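You operate a simulated robot arm through the tools that you are given. There is no shell and no other tool. Be economical: measure what you need, move in short steps, check, and stop when the job is done.

The job below is to be done with a simulated two-armed robot. You get a single attempt, and the scene is never put back.

TASK
Wipe up the spill on the top of the recycling cabinet with the red scarf and put it back.
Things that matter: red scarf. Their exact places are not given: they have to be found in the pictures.

The check looks at the end state, three seconds after you hand in, the way a careful person would. Anything else that was tipped, shoved, dropped, spilled or broken makes it a failure.

THE ROBOT
Two 7-joint arms with two-finger grippers on one trunk, on a base that drives. Base frame: it is fixed to the floor where the robot stands at the start and does not move with it; the origin is under the middle of the robot, x ahead of it, y to its left, z up; the surface under the hand at the start is at about z = 820. Lengths are in mm, angles in degrees, forces in N, time in s.
The left shoulder is at the start at [60, 123, 945], the right one opposite. With the tool pointing down near the work surface each hand reaches from about 360 to 800 mm from the robot's upright axis, wherever it stands, measured 20 degrees to its own side. Payload 1.47 kg a hand.
Tool frame (each hand has its own): the origin (TCP) lies between the finger pads and is the grasp point; the fingertips stand 16 mm ahead of it; z points along the fingers, y is the line along which they close. Largest opening 87 mm; the body of the gripper starts 55 mm behind the TCP.
Orientation is that of the tool frame in the base frame, as a unit quaternion [x, y, z, w]. With the fingers straight down and closing along the base's y, the tool's x points along the base's -x, its y along +y and its z along -z.

THE INTERFACE
- The arms move only by the tool send_rows. It takes "left_rows", "right_rows" or both (then of equal length, played together; a hand with none holds still); each is a list of rows, each an object of numbers (a shift or turn left out is 0, a gripper value left out holds the last): "dx", "dy", "dz": the shift along the base's x, y, z in mm; "ax", "ay", "az": the turn, a rotation vector about the base's x, y, z in degrees; "grip": the opening, from 0 (shut) to 1 (fully open). In form: [{"dx": .., "dy": .., "dz": .., "ax": .., "ay": .., "az": .., "grip": ..}, ...]. A call has 1 to 12 rows; each row shifts and turns the commanded pose from where the row before left it. Each row takes 0.2 s and may step no farther than 50 mm and 8.6 degrees from the row before; otherwise, or with a gripper value out of range, the whole call is refused. A pose out of reach is approached as far as the arm can. The call stops where the force on the tool passes 40 N (or 10 N more than at its start, if that is more) or the arm is blocked; 0.2 s more then pass. Each finger travels about 153 mm/s and halts on what it meets, pressing with about 28 N; the grip force reading is that of the motor and also rises with nothing between the fingers. The clock runs only during rows and for 0.2 s after the last one: add rows that do not move to give the fingers time. It gives the time, the measured TCP pose, the force on the tool (base axes), the opening and the grip force at its end, in the units of the frame above (readings bear some noise), with the torque about the TCP (base axes, N m) and any sound that the robot's microphone picked up.
- Cameras (640 x 400 px; columns grow to the right, rows downward): "scene" is now at [89, -30.8, 1505.8]; the picture's right is [-0.36, -0.93, 0.00], its down [-0.63, 0.24, -0.74] and it looks along [0.69, -0.27, -0.67] (base axes); focal length 262 px, centre (320, 200). "left" rides on the left gripper at [73, -12, -90] in its tool frame; the picture's right is [0.16, 0.99, 0.00], its down [-0.72, 0.12, -0.68] and it looks along [-0.67, 0.11, 0.73] (tool axes); focal length 247 px, centre (320, 200). "right" rides on the right gripper at [73, 12, -90] in its tool frame; the picture's right is [-0.16, 0.99, 0.00], its down [-0.72, -0.12, -0.68] and it looks along [-0.67, -0.11, 0.73] (tool axes); focal length 247 px, centre (320, 200).
- camera(camera): a new picture of that camera. It takes no simulated time.
- slide_trunk(by): slides the trunk up (or, below 0, down) by that many mm; the arms and the scene camera ride with it, the base frame stays. It gives what a move gives, with no picture.
- drive_base(legs): drives the robot by 1 to 6 legs, each [ahead, left, turn to the left] in mm, mm and degrees, along the robot's own axes; the way and the turn of a leg run together, so that a leg with both is an arc; at most 1500 mm and 180 degrees a leg. The arms and the cameras ride along, it lands a little off, and it stops where it bumps. It gives what a move gives.
- turn_head(pan, tilt): turns the head with the scene camera to pan (to the left, within 120 degrees either way) and tilt (down, from -29 to 69), counted from straight ahead of the robot. It gives what a move gives.
- point_at(camera, pixels): there is no depth. For up to 12 entries [column, row, z] of the newest picture of that camera ("zoom" is the newest enlarged one), the place [x, y] in the base frame at which the ray of that pixel passes the height z, good to about 2 mm. It takes no simulated time.
- enlarge(camera, box): a new picture of the part [left, top, right, bottom] of that camera's present view, enlarged. It takes no simulated time.
- finish_job(): hands the job in; it is judged then, once.

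Keep the steps short. Do not move on a guess: measure, check each grasp and each placing, and mend mistakes. In all there are 80 turns and 78 pictures (those below and enlarged ones count). Leave the grippers open and the arms clear of the work at the hand-in unless told otherwise, and finish with a single line.

The tools are called after "Request:" as a command line: name --argument value ..., lists and objects as JSON in quotes. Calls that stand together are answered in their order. send_rows: Moves the arms, as the interface text tells. Its arguments: {"type":"object","properties":{"left_rows":{"type":"array","items":{"type":"object","properties":{"dx":{"type":"number"},"dy":{"type":"number"},"dz":{"type":"number"},"ax":{"type":"number"},"ay":{"type":"number"},"az":{"type":"number"},"grip":{"type":"number"}}}},"right_rows":{"type":"array","items":{"type":"object","properties":{"dx":{"type":"number"},"dy":{"type":"number"},"dz":{"type":"number"},"ax":{"type":"number"},"ay":{"type":"number"},"az":{"type":"number"},"grip":{"type":"number"}}}}},"required":[]} The other tools are called the same way: slide_trunk (by) slides the trunk up or down; drive_base (legs) drives the base; turn_head (pan, tilt) turns the head that bears the scene camera; camera (camera) takes a picture; point_at (camera, pixels) gives the place at which the rays of pixels pass given heights; enlarge (camera, box) takes an enlarged picture of a part of a camera's view; finish_job () hands the job in.

At the start:

```text
time_s: 0.0
left_ee_pos: [578.2, 24.7, 1046.7]
left_orientation: [0.0, 1.0, 0.0, 0.001]
left_wrist_force: [-0.2, 0.4, -0.5]
left_ft_torque: [0.0, 0.05, -0.04]
left_grip_width: 87.1
left_grasp_force: 0.0
right_ee_pos: [472.9, -313.6, 1100.7]
right_orientation: [0.0, 1.0, 0.0, 0.0]
right_wrist_force: [-0.2, 0.0, 0.4]
right_ft_torque: [0.0, 0.0, 0.02]
right_grip_width: 87.0
right_grasp_force: 0.0
trunk travel left (down, up): [-100.0, 130.0]
robot x, y, heading: [-3.6, 3.3, -0.1]
head pan, tilt: [-21.2, 42.2]
```

scene: 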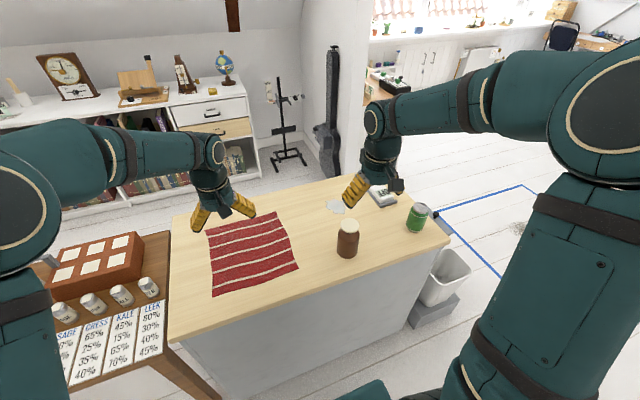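
right: 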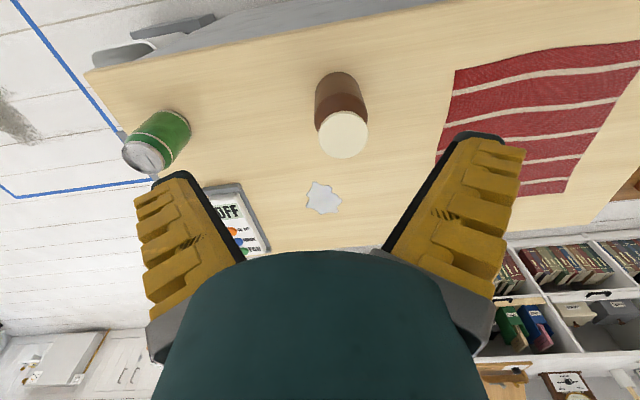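
left: 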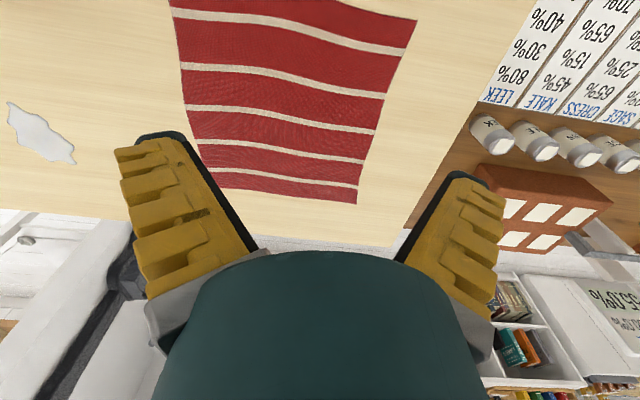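

I see the red striped scarf around (252,253) and a pale patch at about (337,206) on the same top. I'll enlarge the scene and measure first.

Request:
enlarge --camera "scene" --box '[160, 160, 480, 360]'

Request:
point_at --camera "scene" --pixels '[[337, 206, 820], [206, 229, 820], [277, 212, 820], [298, 268, 820], [213, 296, 820], [346, 256, 820], [415, 231, 820], [384, 206, 820], [450, 243, 820], [345, 177, 820], [172, 215, 820], [168, 342, 820]]'

Request:
enlarge --camera "right" --box '[80, 50, 440, 275]'

```text
2.00 times, centred on (320, 260) of scene
```

zoom: 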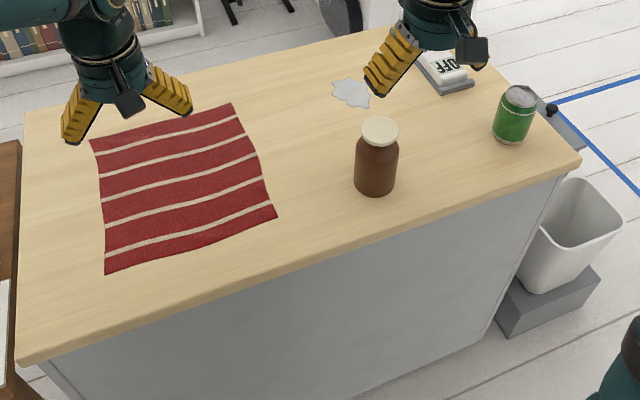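

```text
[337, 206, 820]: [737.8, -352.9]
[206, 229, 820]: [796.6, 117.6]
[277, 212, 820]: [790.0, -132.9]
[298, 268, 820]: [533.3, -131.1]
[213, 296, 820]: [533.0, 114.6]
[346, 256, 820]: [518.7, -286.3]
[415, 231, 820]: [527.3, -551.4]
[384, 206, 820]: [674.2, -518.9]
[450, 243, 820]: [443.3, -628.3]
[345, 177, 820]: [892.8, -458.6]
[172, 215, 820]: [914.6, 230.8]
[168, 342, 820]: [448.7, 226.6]
```

```text
1.78 times, centred on (260, 162) of right
```

zoom: 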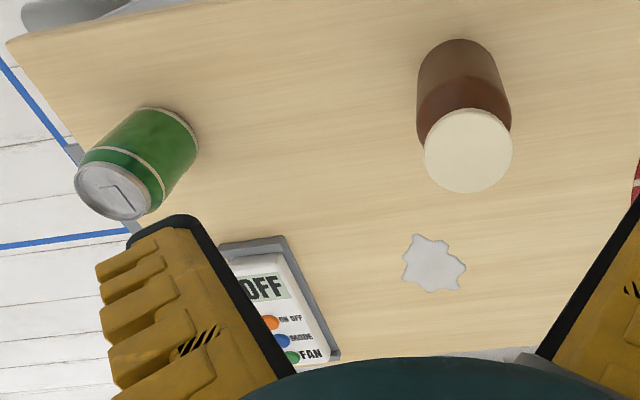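

The scarf spans about x 533–797, y −132–117. The spill is near (738, −353) and the jar is close to the front. I'll measure the spill outline and jar base, and look down at the base clearance and around the cabinet.

Request:
enlarge --camera "scene" --box '[300, 175, 460, 275]'

Request:
turn_head --pan -20 --tilt 69

Request:
camera --camera "scene"

Request:
turn_head --pan -55 --tilt 35

Request:
camera --camera "scene"

```text
4.00 times, centred on (380, 225) of scene
```

zoom: 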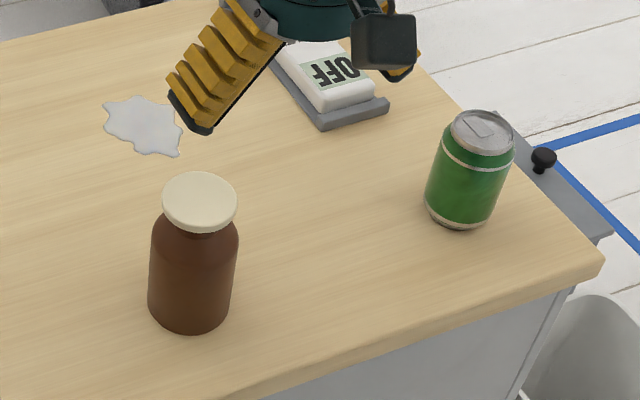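

```text
time_s: 0.9
left_ee_pos: [578.6, 24.1, 1047.8]
left_orientation: [0.0, 1.0, -0.001, 0.0]
left_wrist_force: [0.1, 0.4, -0.1]
left_ft_torque: [0.03, -0.03, 0.01]
left_grip_width: 86.9
left_grasp_force: 0.0
right_ee_pos: [474.0, -313.6, 1101.2]
right_orientation: [0.0, 1.0, 0.0, 0.0]
right_wrist_force: [-0.7, -0.4, -0.1]
right_ft_torque: [-0.01, 0.0, 0.02]
right_grip_width: 86.7
right_grasp_force: 0.0
trunk travel left (down, up): [-100.0, 130.0]
robot x, y, heading: [0.7, 3.7, -0.2]
head pan, tilt: [-20.0, 68.8]
```

```text
71 pictures are left
```

scene: 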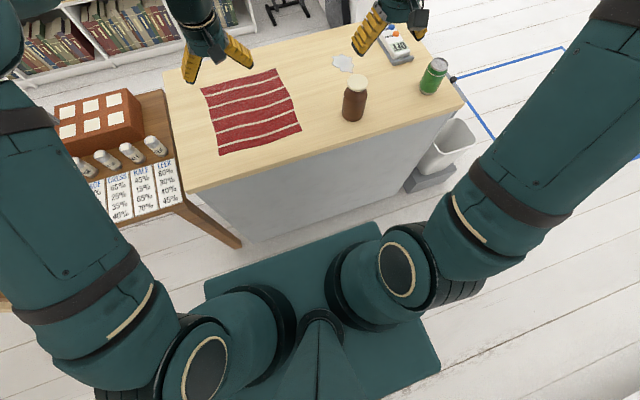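

```text
time_s: 1.9
left_ee_pos: [579.7, 24.5, 1046.8]
left_orientation: [-0.001, 1.0, 0.0, 0.0]
left_wrist_force: [-0.2, 0.3, -1.0]
left_ft_torque: [0.01, 0.0, 0.03]
left_grip_width: 87.2
left_grasp_force: 0.0
right_ee_pos: [473.9, -313.6, 1100.2]
right_orientation: [-0.001, 1.0, 0.0, -0.001]
right_wrist_force: [0.2, -0.6, -0.6]
right_ft_torque: [0.0, 0.0, 0.0]
right_grip_width: 86.9
right_grasp_force: 0.1
trunk travel left (down, up): [-100.0, 130.0]
robot x, y, heading: [-1.0, 1.2, -0.0]
head pan, tilt: [-55.0, 35.0]
```

```text
70 pictures are left
```

scene: 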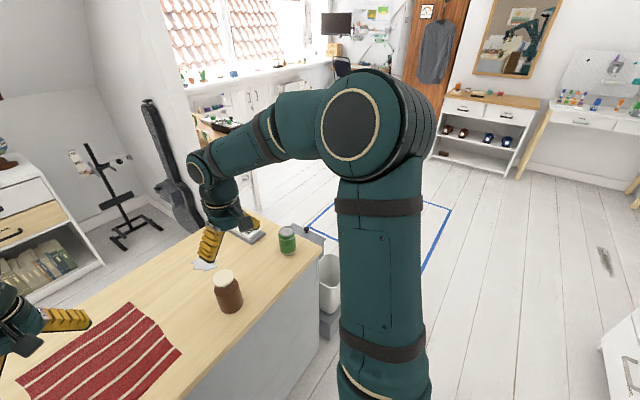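

The cabinet with the pull-out bin on its side is the recycling cabinet, and it's the one under the arms. The base is near the cabinet front but can go sideways, so I'll sidestep right 150 mm to centre the work and then look again.

Request:
drive_base --legs '[[0, -150, 0]]'

Request:
turn_head --pan 0 --tilt 45

Request:
camera --camera "scene"

```text
time_s: 3.9
left_ee_pos: [578.7, -124.3, 1047.3]
left_orientation: [-0.001, 1.0, 0.0, 0.001]
left_wrist_force: [0.7, 0.7, -0.7]
left_ft_torque: [0.02, -0.01, 0.02]
left_grip_width: 86.8
left_grasp_force: 0.1
right_ee_pos: [475.1, -462.3, 1100.2]
right_orientation: [-0.001, 1.0, 0.0, 0.0]
right_wrist_force: [-0.3, -0.3, -0.3]
right_ft_torque: [0.0, -0.02, -0.01]
right_grip_width: 86.7
right_grasp_force: 0.1
trunk travel left (down, up): [-100.0, 130.0]
robot x, y, heading: [0.7, -150.8, 0.1]
head pan, tilt: [-55.0, 35.0]
```

```text
time_s: 5.1
left_ee_pos: [578.9, -124.1, 1047.7]
left_orientation: [-0.001, 1.0, -0.001, 0.0]
left_wrist_force: [1.1, 0.2, 0.1]
left_ft_torque: [-0.02, 0.0, 0.02]
left_grip_width: 87.0
left_grasp_force: 0.0
right_ee_pos: [474.8, -462.0, 1100.8]
right_orientation: [-0.001, 1.0, 0.0, -0.001]
right_wrist_force: [0.4, 0.6, -0.2]
right_ft_torque: [0.02, -0.02, 0.02]
right_grip_width: 86.8
right_grasp_force: 0.0
trunk travel left (down, up): [-100.0, 130.0]
robot x, y, heading: [-2.7, -147.1, 0.4]
head pan, tilt: [0.0, 45.0]
```

```text
69 pictures are left
```

scene: 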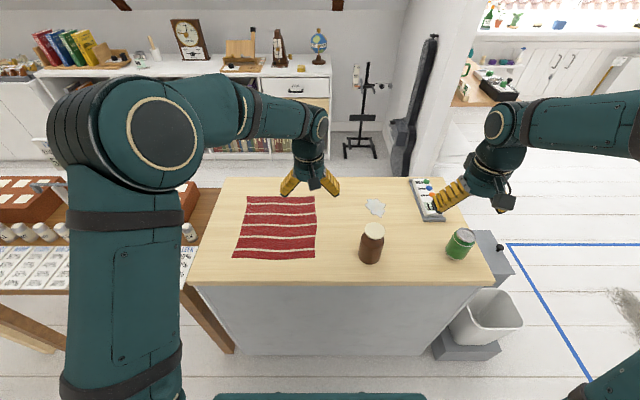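

Good clear view. I'll measure the spill, scarf corners, jar base and remote on an enlargement.

Request:
enlarge --camera "scene" --box '[220, 170, 480, 330]'

Request:
point_at --camera "scene" --pixels '[[364, 201, 820], [385, 209, 820], [374, 198, 820], [376, 216, 820], [247, 197, 820], [315, 197, 820], [315, 259, 820], [232, 258, 820], [371, 263, 820], [359, 255, 820], [384, 255, 820], [419, 220, 820]]'

```text
2.46 times, centred on (350, 250) of scene
```

zoom: 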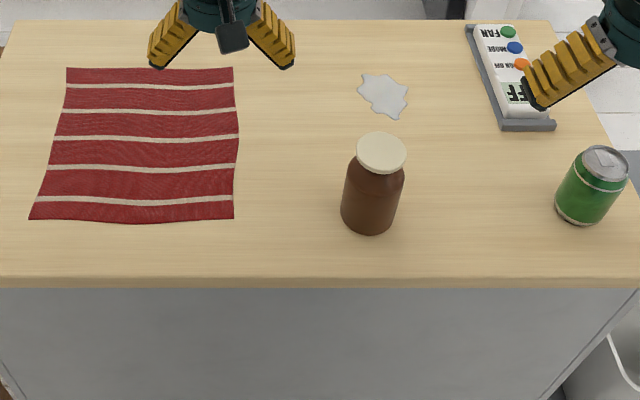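

```text
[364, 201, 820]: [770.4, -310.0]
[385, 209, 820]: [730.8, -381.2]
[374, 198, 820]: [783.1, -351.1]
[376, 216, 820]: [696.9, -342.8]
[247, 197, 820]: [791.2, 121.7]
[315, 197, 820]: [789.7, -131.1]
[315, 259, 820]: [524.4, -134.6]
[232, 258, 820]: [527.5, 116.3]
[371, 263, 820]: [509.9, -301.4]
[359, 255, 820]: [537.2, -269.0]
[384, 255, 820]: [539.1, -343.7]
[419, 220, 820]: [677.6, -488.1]
```

Spill: x 697–783, y −381 to −310. Jar: about x 510–582, y −270 to −340. The plan is to pinch the middles of the left and right scarf edges with both hands, shift the scarf flat by (+65, −270) over the spill, rub, and reverse. First I move both hands above the pinch points.

Request:
send_rows --left_rows '[{"dx": 10, "dy": 26, "grip": 0.55}, {"dx": 10, "dy": 26}, {"dx": 10, "dy": 26}, {"dx": 10, "dy": 26}, {"dx": 10, "dy": 26}, {"dx": 10, "dy": 26}, {"dx": 10, "dy": 26}, {"dx": 11, "dy": 27}, {"dz": -40}, {"dz": -40}, {"dz": -40}, {"dz": -7}]' --right_rows '[{"dx": 23, "dy": 46, "grip": 0.55}, {"dx": 23, "dy": 46}, {"dx": 23, "dy": 46}, {"dx": 23, "dy": 46}, {"dx": 23, "dy": 46}, {"dx": 23, "dy": 46}, {"dx": 23, "dy": 46}, {"dx": 24, "dy": 45}, {"dz": -45}, {"dz": -45}, {"dz": -45}, {"dz": -45}]'

Request:
camera --camera "scene"

Request:
camera --camera "right"

```text
refused: row 1 steps farther than a row can; nothing moved
```

```text
67 pictures are left
```

scene: 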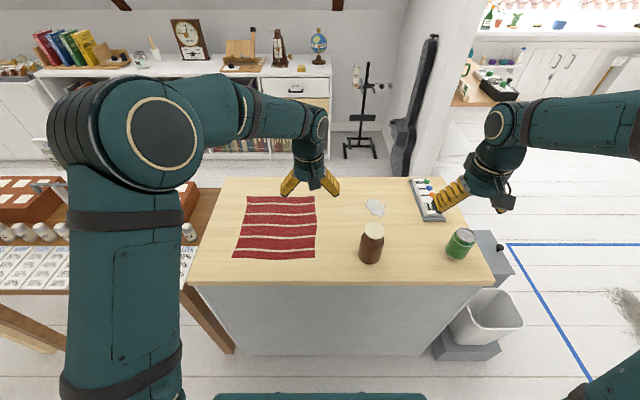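

```text
66 pictures are left
```

right: 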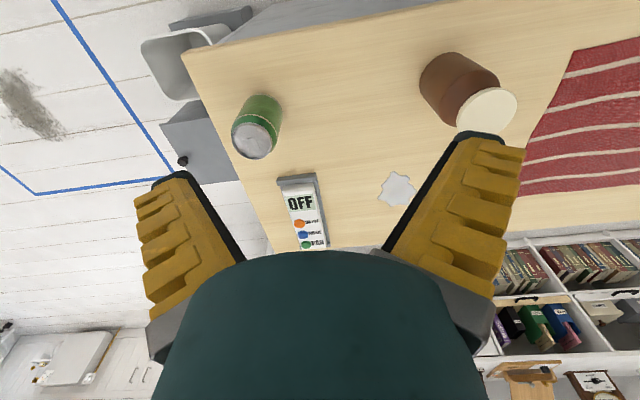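

The step was over 50 mm, so I'm using smaller steps.

Request:
send_rows --left_rows '[{"dx": 8, "dy": 21, "grip": 0.55}, {"dx": 8, "dy": 21}, {"dx": 8, "dy": 21}, {"dx": 8, "dy": 21}, {"dx": 8, "dy": 21}, {"dx": 8, "dy": 21}, {"dx": 8, "dy": 21}, {"dx": 8, "dy": 21}, {"dx": 8, "dy": 21}, {"dx": 9, "dy": 20}, {}, {}]' --right_rows '[{"dx": 18, "dy": 36, "grip": 0.55}, {"dx": 18, "dy": 36}, {"dx": 18, "dy": 36}, {"dx": 18, "dy": 36}, {"dx": 18, "dy": 36}, {"dx": 18, "dy": 37}, {"dx": 18, "dy": 37}, {"dx": 19, "dy": 37}, {"dx": 20, "dy": 38}, {"dx": 20, "dy": 38}, {"dz": -45}, {"dz": -45}]'

Request:
camera --camera "scene"

Request:
camera --camera "right"

Request:
camera --camera "left"

```text
time_s: 7.7
left_ee_pos: [660.1, 84.1, 1044.7]
left_orientation: [-0.001, 1.0, -0.001, 0.0]
left_wrist_force: [0.4, -0.3, 0.1]
left_ft_torque: [-0.01, 0.02, 0.02]
left_grip_width: 53.2
left_grasp_force: 4.4
right_ee_pos: [659.4, -92.7, 1010.4]
right_orientation: [-0.001, 1.0, 0.0, -0.001]
right_wrist_force: [0.3, 0.0, 1.1]
right_ft_torque: [0.03, 0.01, -0.01]
right_grip_width: 53.5
right_grasp_force: 3.5
trunk travel left (down, up): [-100.0, 130.0]
robot x, y, heading: [-1.0, -152.8, 0.1]
head pan, tilt: [0.0, 45.0]
```

```text
65 pictures are left
```

scene: 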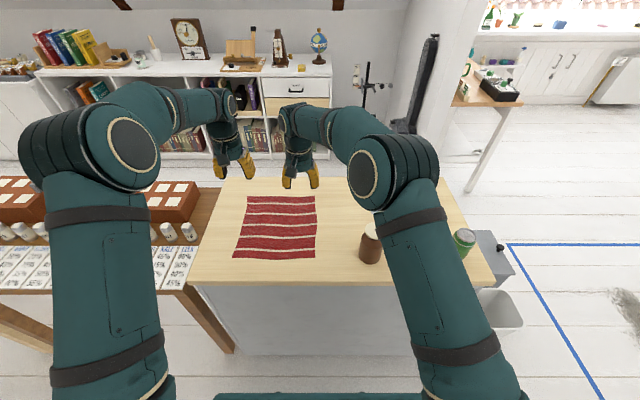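

```text
64 pictures are left
```

right: 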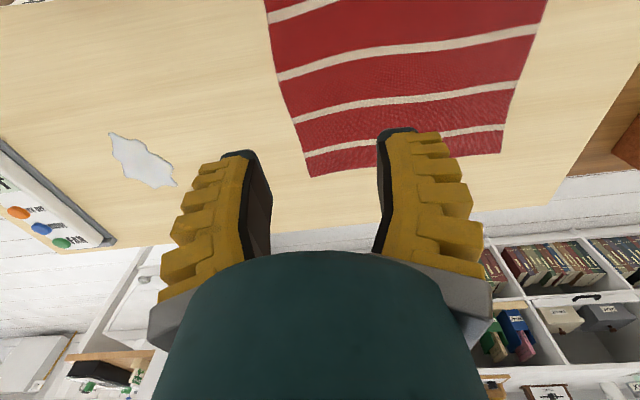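

```text
63 pictures are left
```

left: 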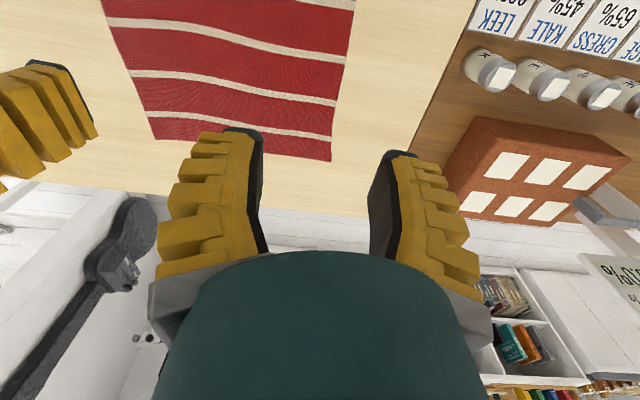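

Both hands are over the pinch points at (660, 84) and (659, −93). I'll lower them to just above the cloth.

Request:
send_rows --left_rows '[{"dz": -39}, {"dz": -39}, {"dz": -39}, {"dz": -39}, {"dz": -35}]' --right_rows '[{"dz": -32}, {"dz": -32}, {"dz": -32}, {"dz": -32}, {"dz": -28}]'

Request:
camera --camera "right"

Request:
camera --camera "left"

```text
time_s: 8.9
left_ee_pos: [659.7, 85.6, 854.8]
left_orientation: [-0.001, 1.0, 0.0, 0.0]
left_wrist_force: [0.0, 0.7, -0.3]
left_ft_torque: [-0.03, 0.03, -0.02]
left_grip_width: 53.3
left_grasp_force: 3.8
right_ee_pos: [659.0, -93.6, 852.9]
right_orientation: [-0.001, 1.0, 0.0, 0.0]
right_wrist_force: [0.3, -0.9, 0.8]
right_ft_torque: [0.0, 0.01, 0.04]
right_grip_width: 53.2
right_grasp_force: 3.8
trunk travel left (down, up): [-100.0, 130.0]
robot x, y, heading: [-3.1, -151.8, 0.1]
head pan, tilt: [0.0, 45.0]
```

```text
62 pictures are left
```

right: 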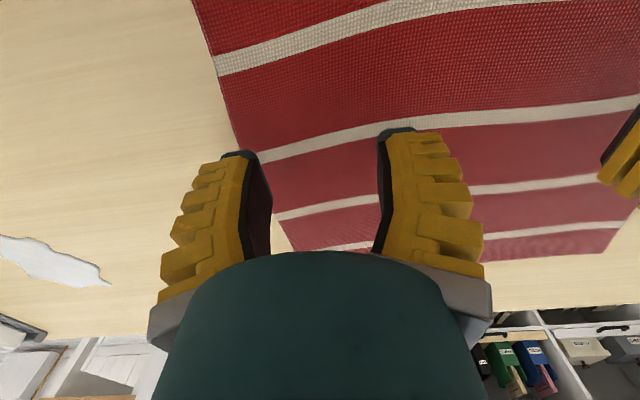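

```text
61 pictures are left
```

left: 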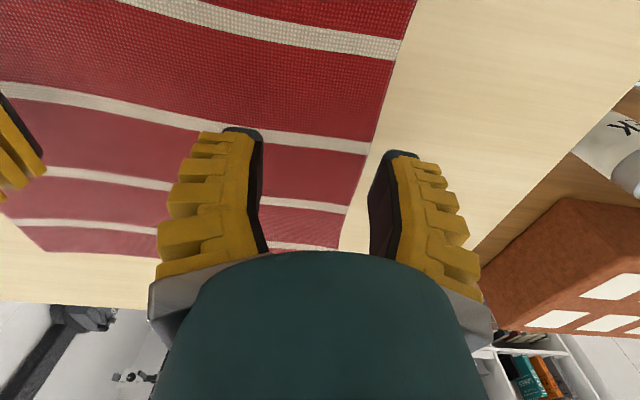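

The outer fingers sit right at the scarf edges. I'll move each hand 14 mm inward and lower gently to contact.

Request:
send_rows --left_rows '[{"dy": -14}, {"dz": -7}, {"dz": -5}, {"dz": -3}, {"dz": -2}, {}]' --right_rows '[{"dy": 14}, {"dz": -7}, {"dz": -5}, {"dz": -3}, {"dz": -2}, {}]'

Request:
camera --camera "right"

Request:
camera --camera "left"

```text
time_s: 10.3
left_ee_pos: [659.4, 72.3, 837.9]
left_orientation: [-0.001, 1.0, 0.0, 0.001]
left_wrist_force: [0.2, -0.3, -0.2]
left_ft_torque: [0.01, 0.02, 0.02]
left_grip_width: 53.4
left_grasp_force: 4.1
right_ee_pos: [658.7, -79.8, 837.2]
right_orientation: [-0.001, 1.0, 0.001, 0.0]
right_wrist_force: [0.6, -0.6, -0.2]
right_ft_torque: [0.03, 0.03, -0.02]
right_grip_width: 53.2
right_grasp_force: 3.3
trunk travel left (down, up): [-100.0, 130.0]
robot x, y, heading: [4.1, -148.9, 0.0]
head pan, tilt: [0.0, 45.0]
```

```text
60 pictures are left
```

right: 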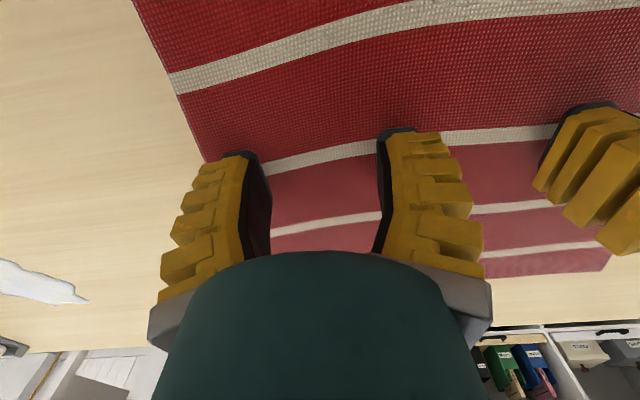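

```text
59 pictures are left
```

left: 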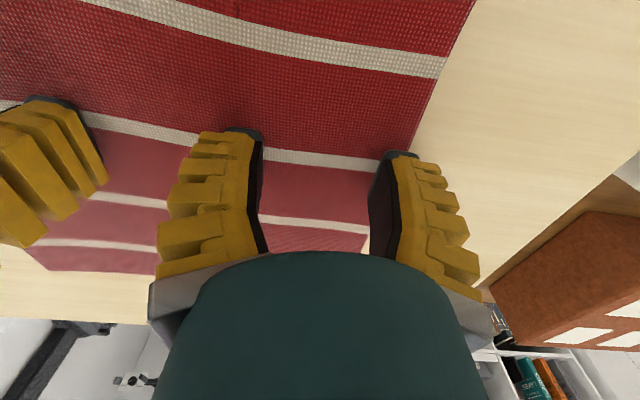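

There's no contact yet, so I'll lower 1 mm at a time.

Request:
send_rows --left_rows '[{"dz": -1.5}, {"dz": -1.5}, {"dz": -1.5}, {}]' --right_rows '[{"dz": -1.5}, {"dz": -1.5}, {"dz": -1.5}, {}]'

```text
time_s: 11.3
left_ee_pos: [658.3, 70.8, 835.9]
left_orientation: [-0.002, 1.0, -0.001, 0.003]
left_wrist_force: [0.0, 0.4, 11.5]
left_ft_torque: [0.04, 0.02, 0.0]
left_grip_width: 50.2
left_grasp_force: 9.1
right_ee_pos: [658.0, -81.4, 836.3]
right_orientation: [-0.001, 1.0, 0.001, 0.003]
right_wrist_force: [0.0, 0.1, 17.0]
right_ft_torque: [0.0, 0.01, 0.01]
right_grip_width: 47.2
right_grasp_force: 1.2
trunk travel left (down, up): [-100.0, 130.0]
robot x, y, heading: [-0.4, -151.9, -0.0]
head pan, tilt: [0.0, 45.0]
```

Both hands now touch with 11–17 N. I'll close both to pinch a ridge of cloth.

Request:
send_rows --left_rows '[{"grip": 0.3}, {"grip": 0.1}, {"grip": 0}, {}, {}]' --right_rows '[{"grip": 0.3}, {"grip": 0.1}, {"grip": 0}, {}, {}]'

Request:
camera --camera "right"

Request:
camera --camera "left"

Request:
enlarge --camera "scene" --box '[220, 170, 480, 330]'

```text
time_s: 12.5
left_ee_pos: [658.4, 71.4, 836.6]
left_orientation: [-0.001, 1.0, -0.001, 0.001]
left_wrist_force: [-0.6, 1.6, 5.9]
left_ft_torque: [-0.04, 0.03, 0.01]
left_grip_width: 0.1
left_grasp_force: 27.8
right_ee_pos: [658.8, -81.6, 833.8]
right_orientation: [-0.001, 1.0, 0.0, 0.002]
right_wrist_force: [-0.6, 0.1, 20.8]
right_ft_torque: [-0.01, 0.02, 0.0]
right_grip_width: 0.1
right_grasp_force: 28.6
trunk travel left (down, up): [-100.0, 130.0]
robot x, y, heading: [-0.2, -149.3, 0.2]
head pan, tilt: [0.0, 45.0]
```

```text
58 pictures are left
```

right: 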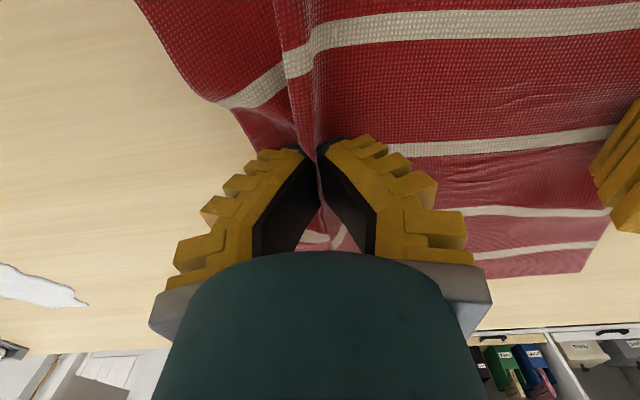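

```text
57 pictures are left
```

left: 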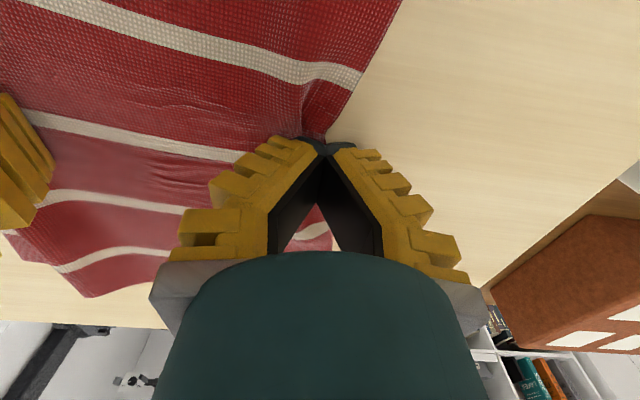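

```text
2.46 times, centred on (350, 250) of scene
```

zoom: 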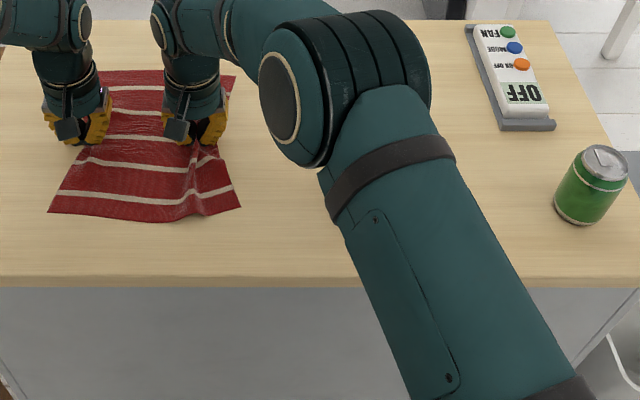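

Both hands hold a ridge of cloth. I'll raise slightly to unload, shift +75 in x, then start sliding toward −y with both hands together, and check.

Request:
send_rows --left_rows '[{"dz": 4}, {"dx": 15}, {"dx": 15}, {"dx": 15}, {"dx": 15}, {"dx": 15}, {"dy": -20}, {"dy": -20}, {"dy": -20}, {"dy": -20}, {"dy": -20}]' --right_rows '[{"dz": 6}, {"dx": 15}, {"dx": 15}, {"dx": 15}, {"dx": 15}, {"dx": 15}, {"dy": -20}, {"dy": -20}, {"dy": -20}, {"dy": -20}, {"dy": -20}]'

Request:
enlarge --camera "scene" --box '[220, 170, 480, 330]'

Request:
camera --camera "right"

Request:
camera --camera "left"

```text
time_s: 14.9
left_ee_pos: [735.3, -29.4, 839.0]
left_orientation: [-0.001, 1.0, 0.001, 0.001]
left_wrist_force: [-0.2, 0.3, 0.3]
left_ft_torque: [0.02, 0.01, 0.01]
left_grip_width: 0.2
left_grasp_force: 28.0
right_ee_pos: [717.8, -186.5, 841.5]
right_orientation: [-0.001, 1.0, 0.001, 0.001]
right_wrist_force: [0.2, 0.9, -0.3]
right_ft_torque: [-0.05, 0.02, 0.0]
right_grip_width: 2.5
right_grasp_force: 26.4
right hand out of reach, approached as far as the arm can: row 5, 6
trunk travel left (down, up): [-100.0, 130.0]
robot x, y, heading: [1.1, -147.1, 0.1]
head pan, tilt: [0.0, 45.0]
```

```text
2.46 times, centred on (350, 250) of scene
```

zoom: 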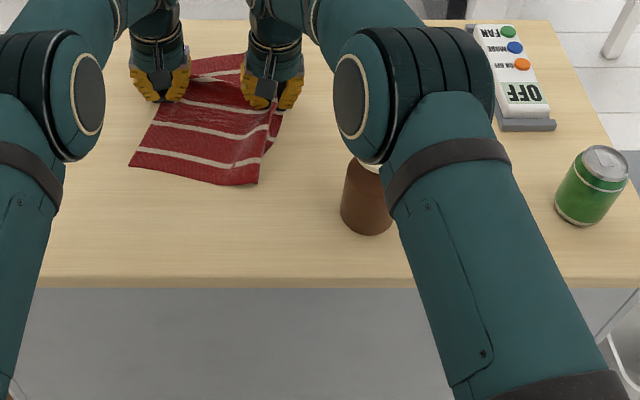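

```text
54 pictures are left
```

right: 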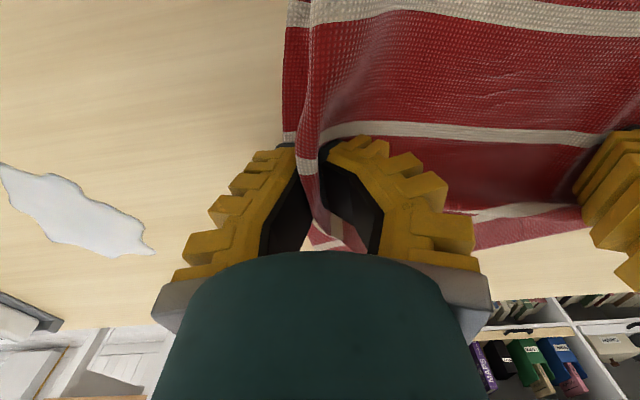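

```text
53 pictures are left
```

left: 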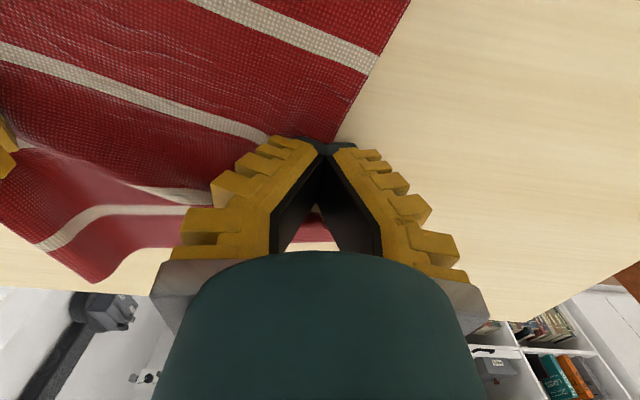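

The cloth follows well, and the right elbow is well above the jar. I'll continue −y by another 120 mm and check.

Request:
send_rows --left_rows '[{"dy": -20}, {"dy": -20}, {"dy": -20}, {"dy": -20}, {"dy": -20}, {"dy": -20}]' --right_rows '[{"dy": -20, "dx": 3}, {"dy": -20, "dx": 3}, {"dy": -20, "dx": 3}, {"dy": -20, "dx": 3}, {"dy": -20}, {"dy": -20}]'

Request:
enlarge --camera "scene" --box '[220, 170, 480, 330]'

Request:
camera --camera "right"

```text
time_s: 16.3
left_ee_pos: [734.9, -149.7, 839.5]
left_orientation: [-0.002, 1.0, 0.0, 0.0]
left_wrist_force: [0.7, 0.0, -0.7]
left_ft_torque: [-0.01, 0.02, -0.05]
left_grip_width: 0.0
left_grasp_force: 28.2
right_ee_pos: [729.7, -305.6, 839.5]
right_orientation: [-0.001, 1.0, 0.0, 0.0]
right_wrist_force: [-0.1, 0.9, 0.5]
right_ft_torque: [0.03, 0.01, -0.01]
right_grip_width: 4.1
right_grasp_force: 30.4
trunk travel left (down, up): [-100.0, 130.0]
robot x, y, heading: [3.9, -144.9, 0.1]
head pan, tilt: [0.0, 45.0]
```

```text
2.46 times, centred on (350, 250) of scene
```

zoom: 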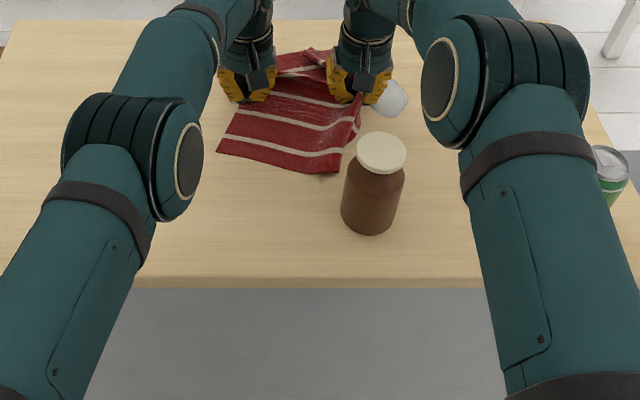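

```text
51 pictures are left
```

right: 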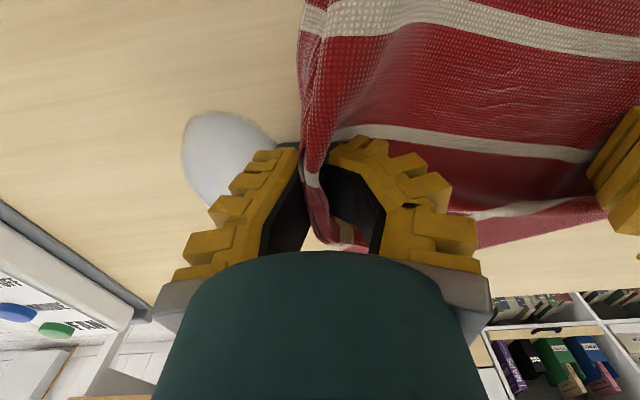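

The spill now shows as an ellipse at right-camera (225,155), so it's reacting. I'll lower 2 mm for light pressure, sweep over it and rub.

Request:
send_rows --left_rows '[{"dy": -15}, {"dy": -15}, {"dy": -15}, {"dy": -15}, {"dy": -15}, {"dy": -10}, {}]' --right_rows '[{"dy": -15, "dz": -2}, {"dy": -15}, {"dy": -15}, {"dy": -15}, {"dy": -15}, {"dy": -10}, {}]'

Request:
enlarge --camera "scene" --box '[220, 170, 480, 330]'

Request:
camera --camera "right"

```text
time_s: 17.9
left_ee_pos: [710.1, -227.7, 839.9]
left_orientation: [-0.001, 1.0, -0.001, 0.002]
left_wrist_force: [0.1, 0.7, 0.2]
left_ft_torque: [0.0, 0.0, -0.03]
left_grip_width: 0.1
left_grasp_force: 27.6
left hand out of reach, approached as far as the arm can: row 1, 2, 3, 4, 5, 6
right_ee_pos: [730.4, -390.4, 839.3]
right_orientation: [-0.001, 1.0, 0.0, 0.0]
right_wrist_force: [-0.3, 0.6, 1.4]
right_ft_torque: [-0.09, 0.04, 0.03]
right_grip_width: 0.0
right_grasp_force: 20.2
trunk travel left (down, up): [-100.0, 130.0]
robot x, y, heading: [2.1, -147.9, 0.4]
head pan, tilt: [0.0, 45.0]
```

```text
2.46 times, centred on (350, 250) of scene
```

zoom: 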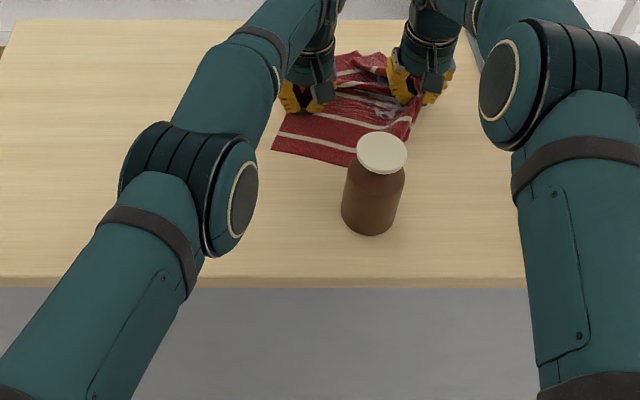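

```text
49 pictures are left
```

right: 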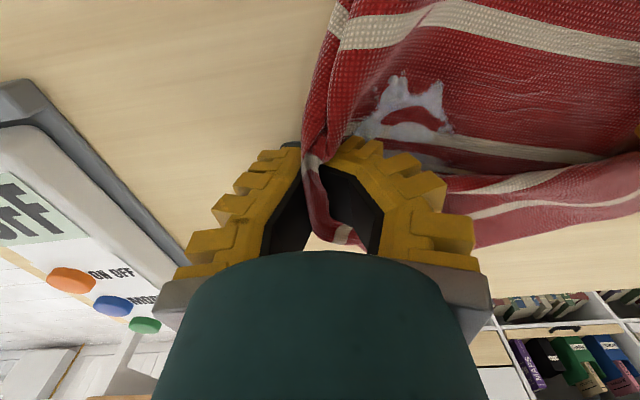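

The cloth now covers the spill, with white showing through it. I'll rub back and forth in y with both hands at light pressure.

Request:
send_rows --left_rows '[{"dy": 20}, {"dy": 20}, {"dy": 20}, {"dy": 20}, {"dy": -20}, {"dy": -20}, {"dy": -20}, {"dy": -20}, {"dy": 20}, {"dy": 20}, {"dy": 20}, {"dy": 20}]' --right_rows '[{"dy": 20, "dz": -3}, {"dy": 20}, {"dy": 20}, {"dy": 20}, {"dy": -20}, {"dy": -20}, {"dy": -20}, {"dy": -20}, {"dy": 20}, {"dy": 20}, {"dy": 20}, {"dy": 20}]'

Request:
enlarge --camera "scene" --box '[220, 170, 480, 330]'

Request:
camera --camera "right"

```text
time_s: 20.5
left_ee_pos: [712.8, -147.0, 841.3]
left_orientation: [-0.002, 1.0, 0.0, 0.001]
left_wrist_force: [0.0, 0.9, 0.4]
left_ft_torque: [-0.01, -0.02, 0.03]
left_grip_width: 0.1
left_grasp_force: 27.8
right_ee_pos: [729.5, -310.0, 836.2]
right_orientation: [-0.001, 1.0, 0.001, 0.002]
right_wrist_force: [-0.9, 1.3, 6.7]
right_ft_torque: [-0.31, -0.06, -0.03]
right_grip_width: 2.2
right_grasp_force: 30.3
trunk travel left (down, up): [-100.0, 130.0]
robot x, y, heading: [-0.9, -146.7, 0.1]
head pan, tilt: [0.0, 45.0]
```

```text
2.46 times, centred on (350, 250) of scene
```

zoom: 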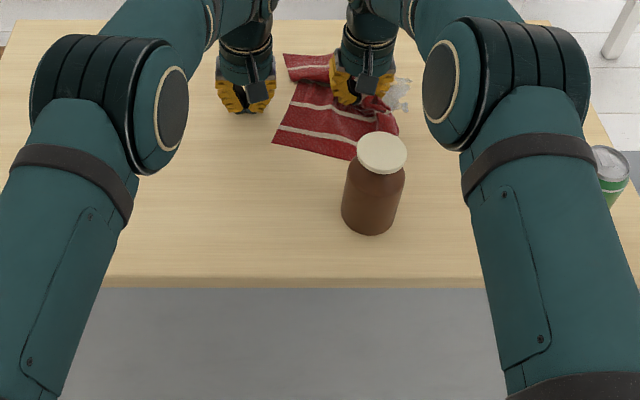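

```text
47 pictures are left
```

right: 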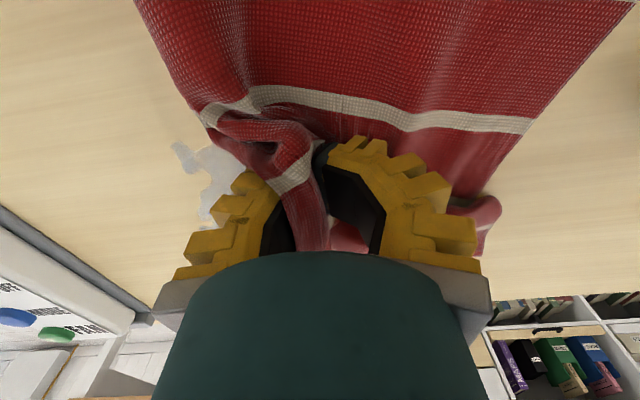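

The left hand slipped off the cloth and a residue of spill remains at right-camera (210,175). I'll lift the left hand clear and keep scrubbing with the right hand in a raster over x 700–760, y −310 to −395.

Request:
send_rows --left_rows '[{"dz": 20, "grip": 0.3}, {"dz": 30}, {"dz": 40}, {"dz": 40}, {"dy": 40}, {"dy": 40}, {"dy": 40}, {"dy": 30}, {}, {}, {}, {}]' --right_rows '[{"dy": -20, "dx": 7}, {"dy": -20, "dx": 7}, {"dy": -20, "dx": 6}, {"dy": -20}, {"dy": 20}, {"dy": 20}, {"dy": 20}, {"dx": -20}, {"dy": -20}, {"dy": -20, "dx": -10}, {"dy": -20}, {"dx": 15}]'

Request:
enlarge --camera "scene" --box '[220, 170, 480, 330]'

Request:
camera --camera "right"

```text
time_s: 23.1
left_ee_pos: [712.4, 2.4, 970.4]
left_orientation: [-0.001, 1.0, 0.0, 0.002]
left_wrist_force: [-0.6, -1.0, -0.6]
left_ft_torque: [0.0, 0.02, 0.0]
left_grip_width: 32.4
left_grasp_force: 4.5
right_ee_pos: [733.6, -391.2, 835.7]
right_orientation: [0.0, 1.0, 0.0, -0.001]
right_wrist_force: [-5.6, -0.1, 8.4]
right_ft_torque: [-0.03, 0.39, -0.1]
right_grip_width: 0.2
right_grasp_force: 28.1
trunk travel left (down, up): [-100.0, 130.0]
robot x, y, heading: [-1.5, -149.2, 0.1]
head pan, tilt: [0.0, 45.0]
```

```text
2.46 times, centred on (350, 250) of scene
```

zoom: 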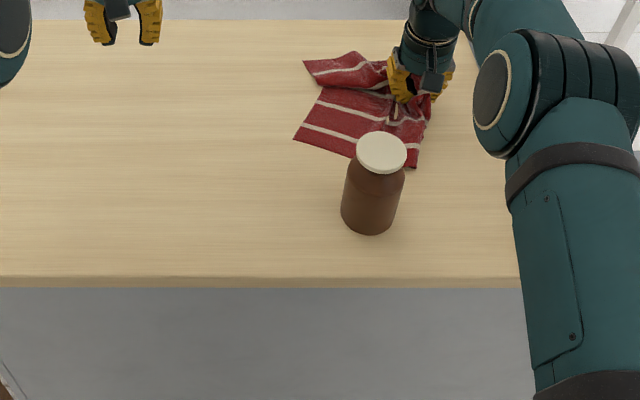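

```text
45 pictures are left
```

right: 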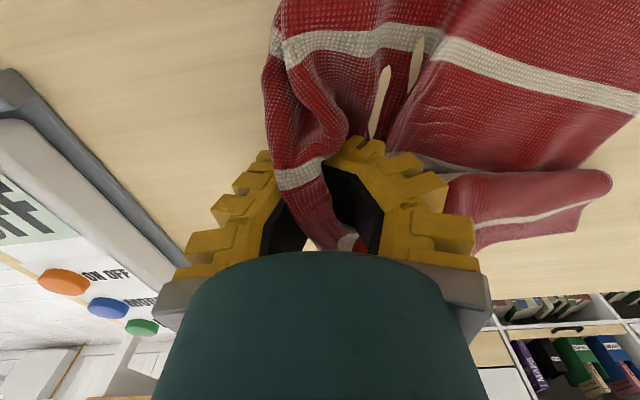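

No white shows any more. I'll lift the scarf straight up 150 mm so it draws away from the jar, then look at the spill place.

Request:
send_rows --right_rows '[{"dz": 25}, {"dz": 25}, {"dz": 25}, {"dz": 25}, {"dz": 25}, {"dz": 25}, {"dz": 25}, {"dz": 25}, {}, {}]'

Request:
camera --camera "scene"

Request:
enlarge --camera "scene" --box '[300, 150, 460, 250]'

Request:
camera --camera "right"

```text
time_s: 25.3
left_ee_pos: [712.7, 1.1, 970.9]
left_orientation: [-0.001, 1.0, 0.0, 0.001]
left_wrist_force: [0.4, 1.3, -1.0]
left_ft_torque: [-0.01, -0.04, 0.02]
left_grip_width: 32.0
left_grasp_force: 4.2
right_ee_pos: [734.9, -391.1, 1037.1]
right_orientation: [-0.001, 1.0, 0.0, 0.0]
right_wrist_force: [-0.5, 0.8, 0.8]
right_ft_torque: [-0.04, 0.0, -0.01]
right_grip_width: 3.0
right_grasp_force: 30.3
trunk travel left (down, up): [-100.0, 130.0]
robot x, y, heading: [-3.7, -148.2, -0.1]
head pan, tilt: [0.0, 45.0]
```

```text
44 pictures are left
```

scene: 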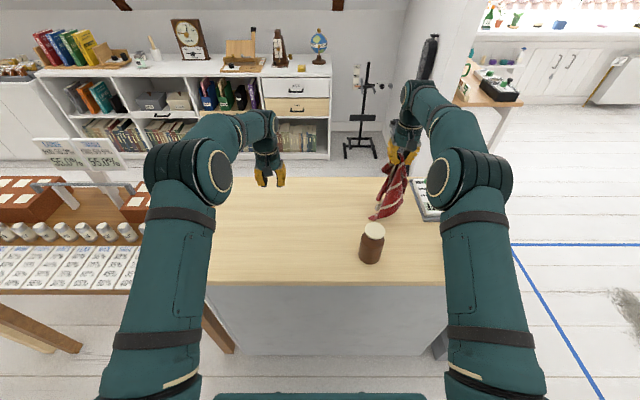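

```text
4.00 times, centred on (380, 200) of scene
```

zoom: 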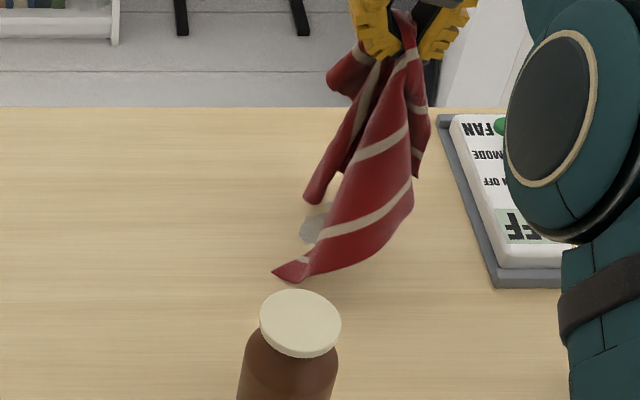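

```text
42 pictures are left
```

right: 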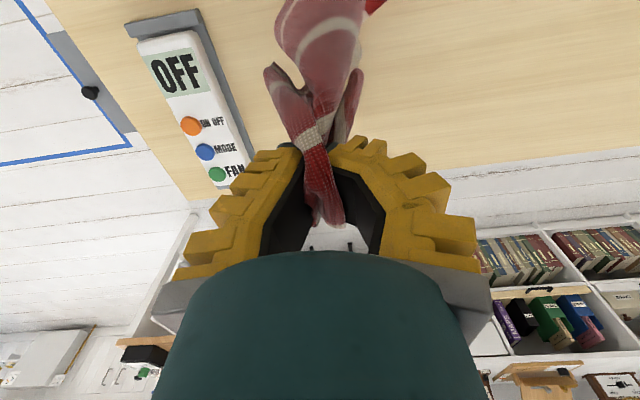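

Some residue remains at zoom (315,228), fainter now. I'll measure it and, after lifting a bit more, use the hanging cloth as a mop.

Request:
point_at --camera "zoom" --pixels '[[315, 228, 820], [300, 232, 820], [325, 205, 820], [272, 272, 820], [300, 350, 820]]'

Request:
send_rows --right_rows '[{"dz": 30}, {"dz": 30}, {"dz": 30}, {"dz": 30}, {}, {}, {}]'

Request:
enlarge --camera "scene" --box '[300, 120, 460, 220]'

Request:
camera --camera "left"

```text
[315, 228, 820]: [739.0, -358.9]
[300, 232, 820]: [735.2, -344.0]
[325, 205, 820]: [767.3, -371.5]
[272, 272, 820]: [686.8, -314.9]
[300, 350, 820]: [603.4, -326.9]
```

```text
time_s: 26.9
left_ee_pos: [712.5, 2.1, 969.5]
left_orientation: [0.0, 1.0, 0.0, 0.0]
left_wrist_force: [-0.4, 0.2, 0.9]
left_ft_torque: [0.0, -0.02, -0.01]
left_grip_width: 32.2
left_grasp_force: 4.8
right_ee_pos: [716.2, -388.0, 1149.9]
right_orientation: [-0.001, 1.0, 0.0, 0.0]
right_wrist_force: [-0.5, -0.8, 0.3]
right_ft_torque: [-0.04, 0.02, 0.0]
right_grip_width: 2.0
right_grasp_force: 26.8
right hand out of reach, approached as far as the arm can: row 3, 4
trunk travel left (down, up): [-100.0, 130.0]
robot x, y, heading: [0.4, -149.8, 0.0]
head pan, tilt: [0.0, 45.0]
```

```text
4.00 times, centred on (380, 170) of scene
```

zoom: 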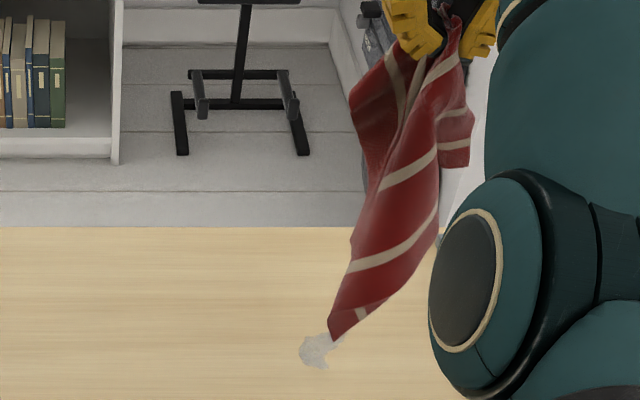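

```text
40 pictures are left
```

left: 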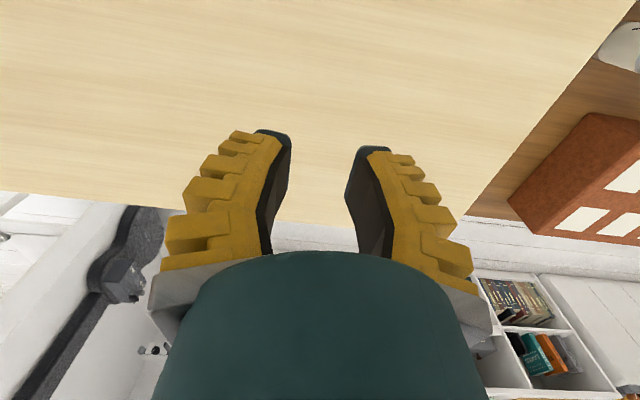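

The residue is about 35 mm across near (738, −360). I'll lower the hanging cloth over it.

Request:
send_rows --right_rows '[{"dz": -30, "dy": 6}, {"dz": -30, "dy": 6}, {"dz": -30, "dy": 6, "dx": 6}, {"dz": -30, "dx": 6}, {"dz": -30, "dx": 6}, {"dz": -30, "dx": 6}, {"dz": -30}, {"dz": -30}, {"dz": -25}, {"dz": -25}, {}]'

Request:
enlarge --camera "scene" --box '[300, 150, 460, 250]'

Request:
camera --camera "right"

```text
time_s: 29.3
left_ee_pos: [711.7, 2.5, 971.0]
left_orientation: [-0.001, 1.0, 0.0, 0.0]
left_wrist_force: [0.2, -0.1, -0.1]
left_ft_torque: [0.0, 0.03, 0.0]
left_grip_width: 32.3
left_grasp_force: 4.4
right_ee_pos: [758.5, -371.8, 864.5]
right_orientation: [-0.001, 1.0, 0.0, 0.0]
right_wrist_force: [-0.4, 0.6, -0.3]
right_ft_torque: [-0.02, 0.02, -0.04]
right_grip_width: 0.3
right_grasp_force: 30.0
right hand out of reach, approached as far as the arm can: row 1, 2
trunk travel left (down, up): [-100.0, 130.0]
robot x, y, heading: [0.3, -146.4, -0.0]
head pan, tilt: [0.0, 45.0]
```

```text
4.00 times, centred on (380, 200) of scene
```

zoom: 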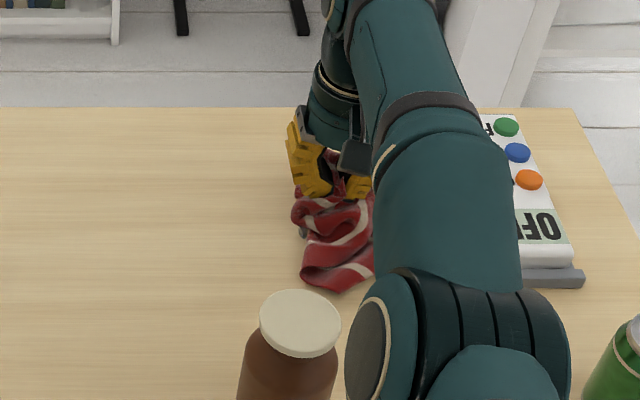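

```text
38 pictures are left
```

right: 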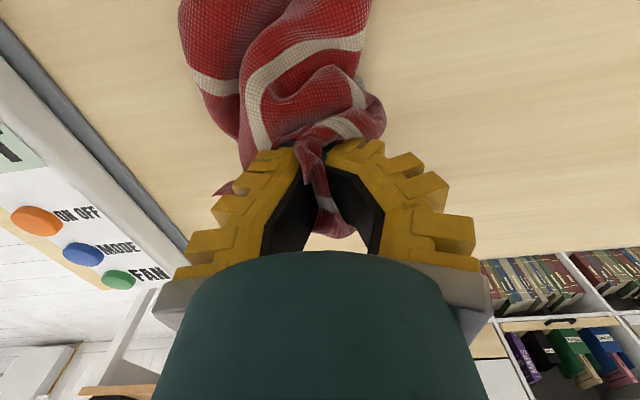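

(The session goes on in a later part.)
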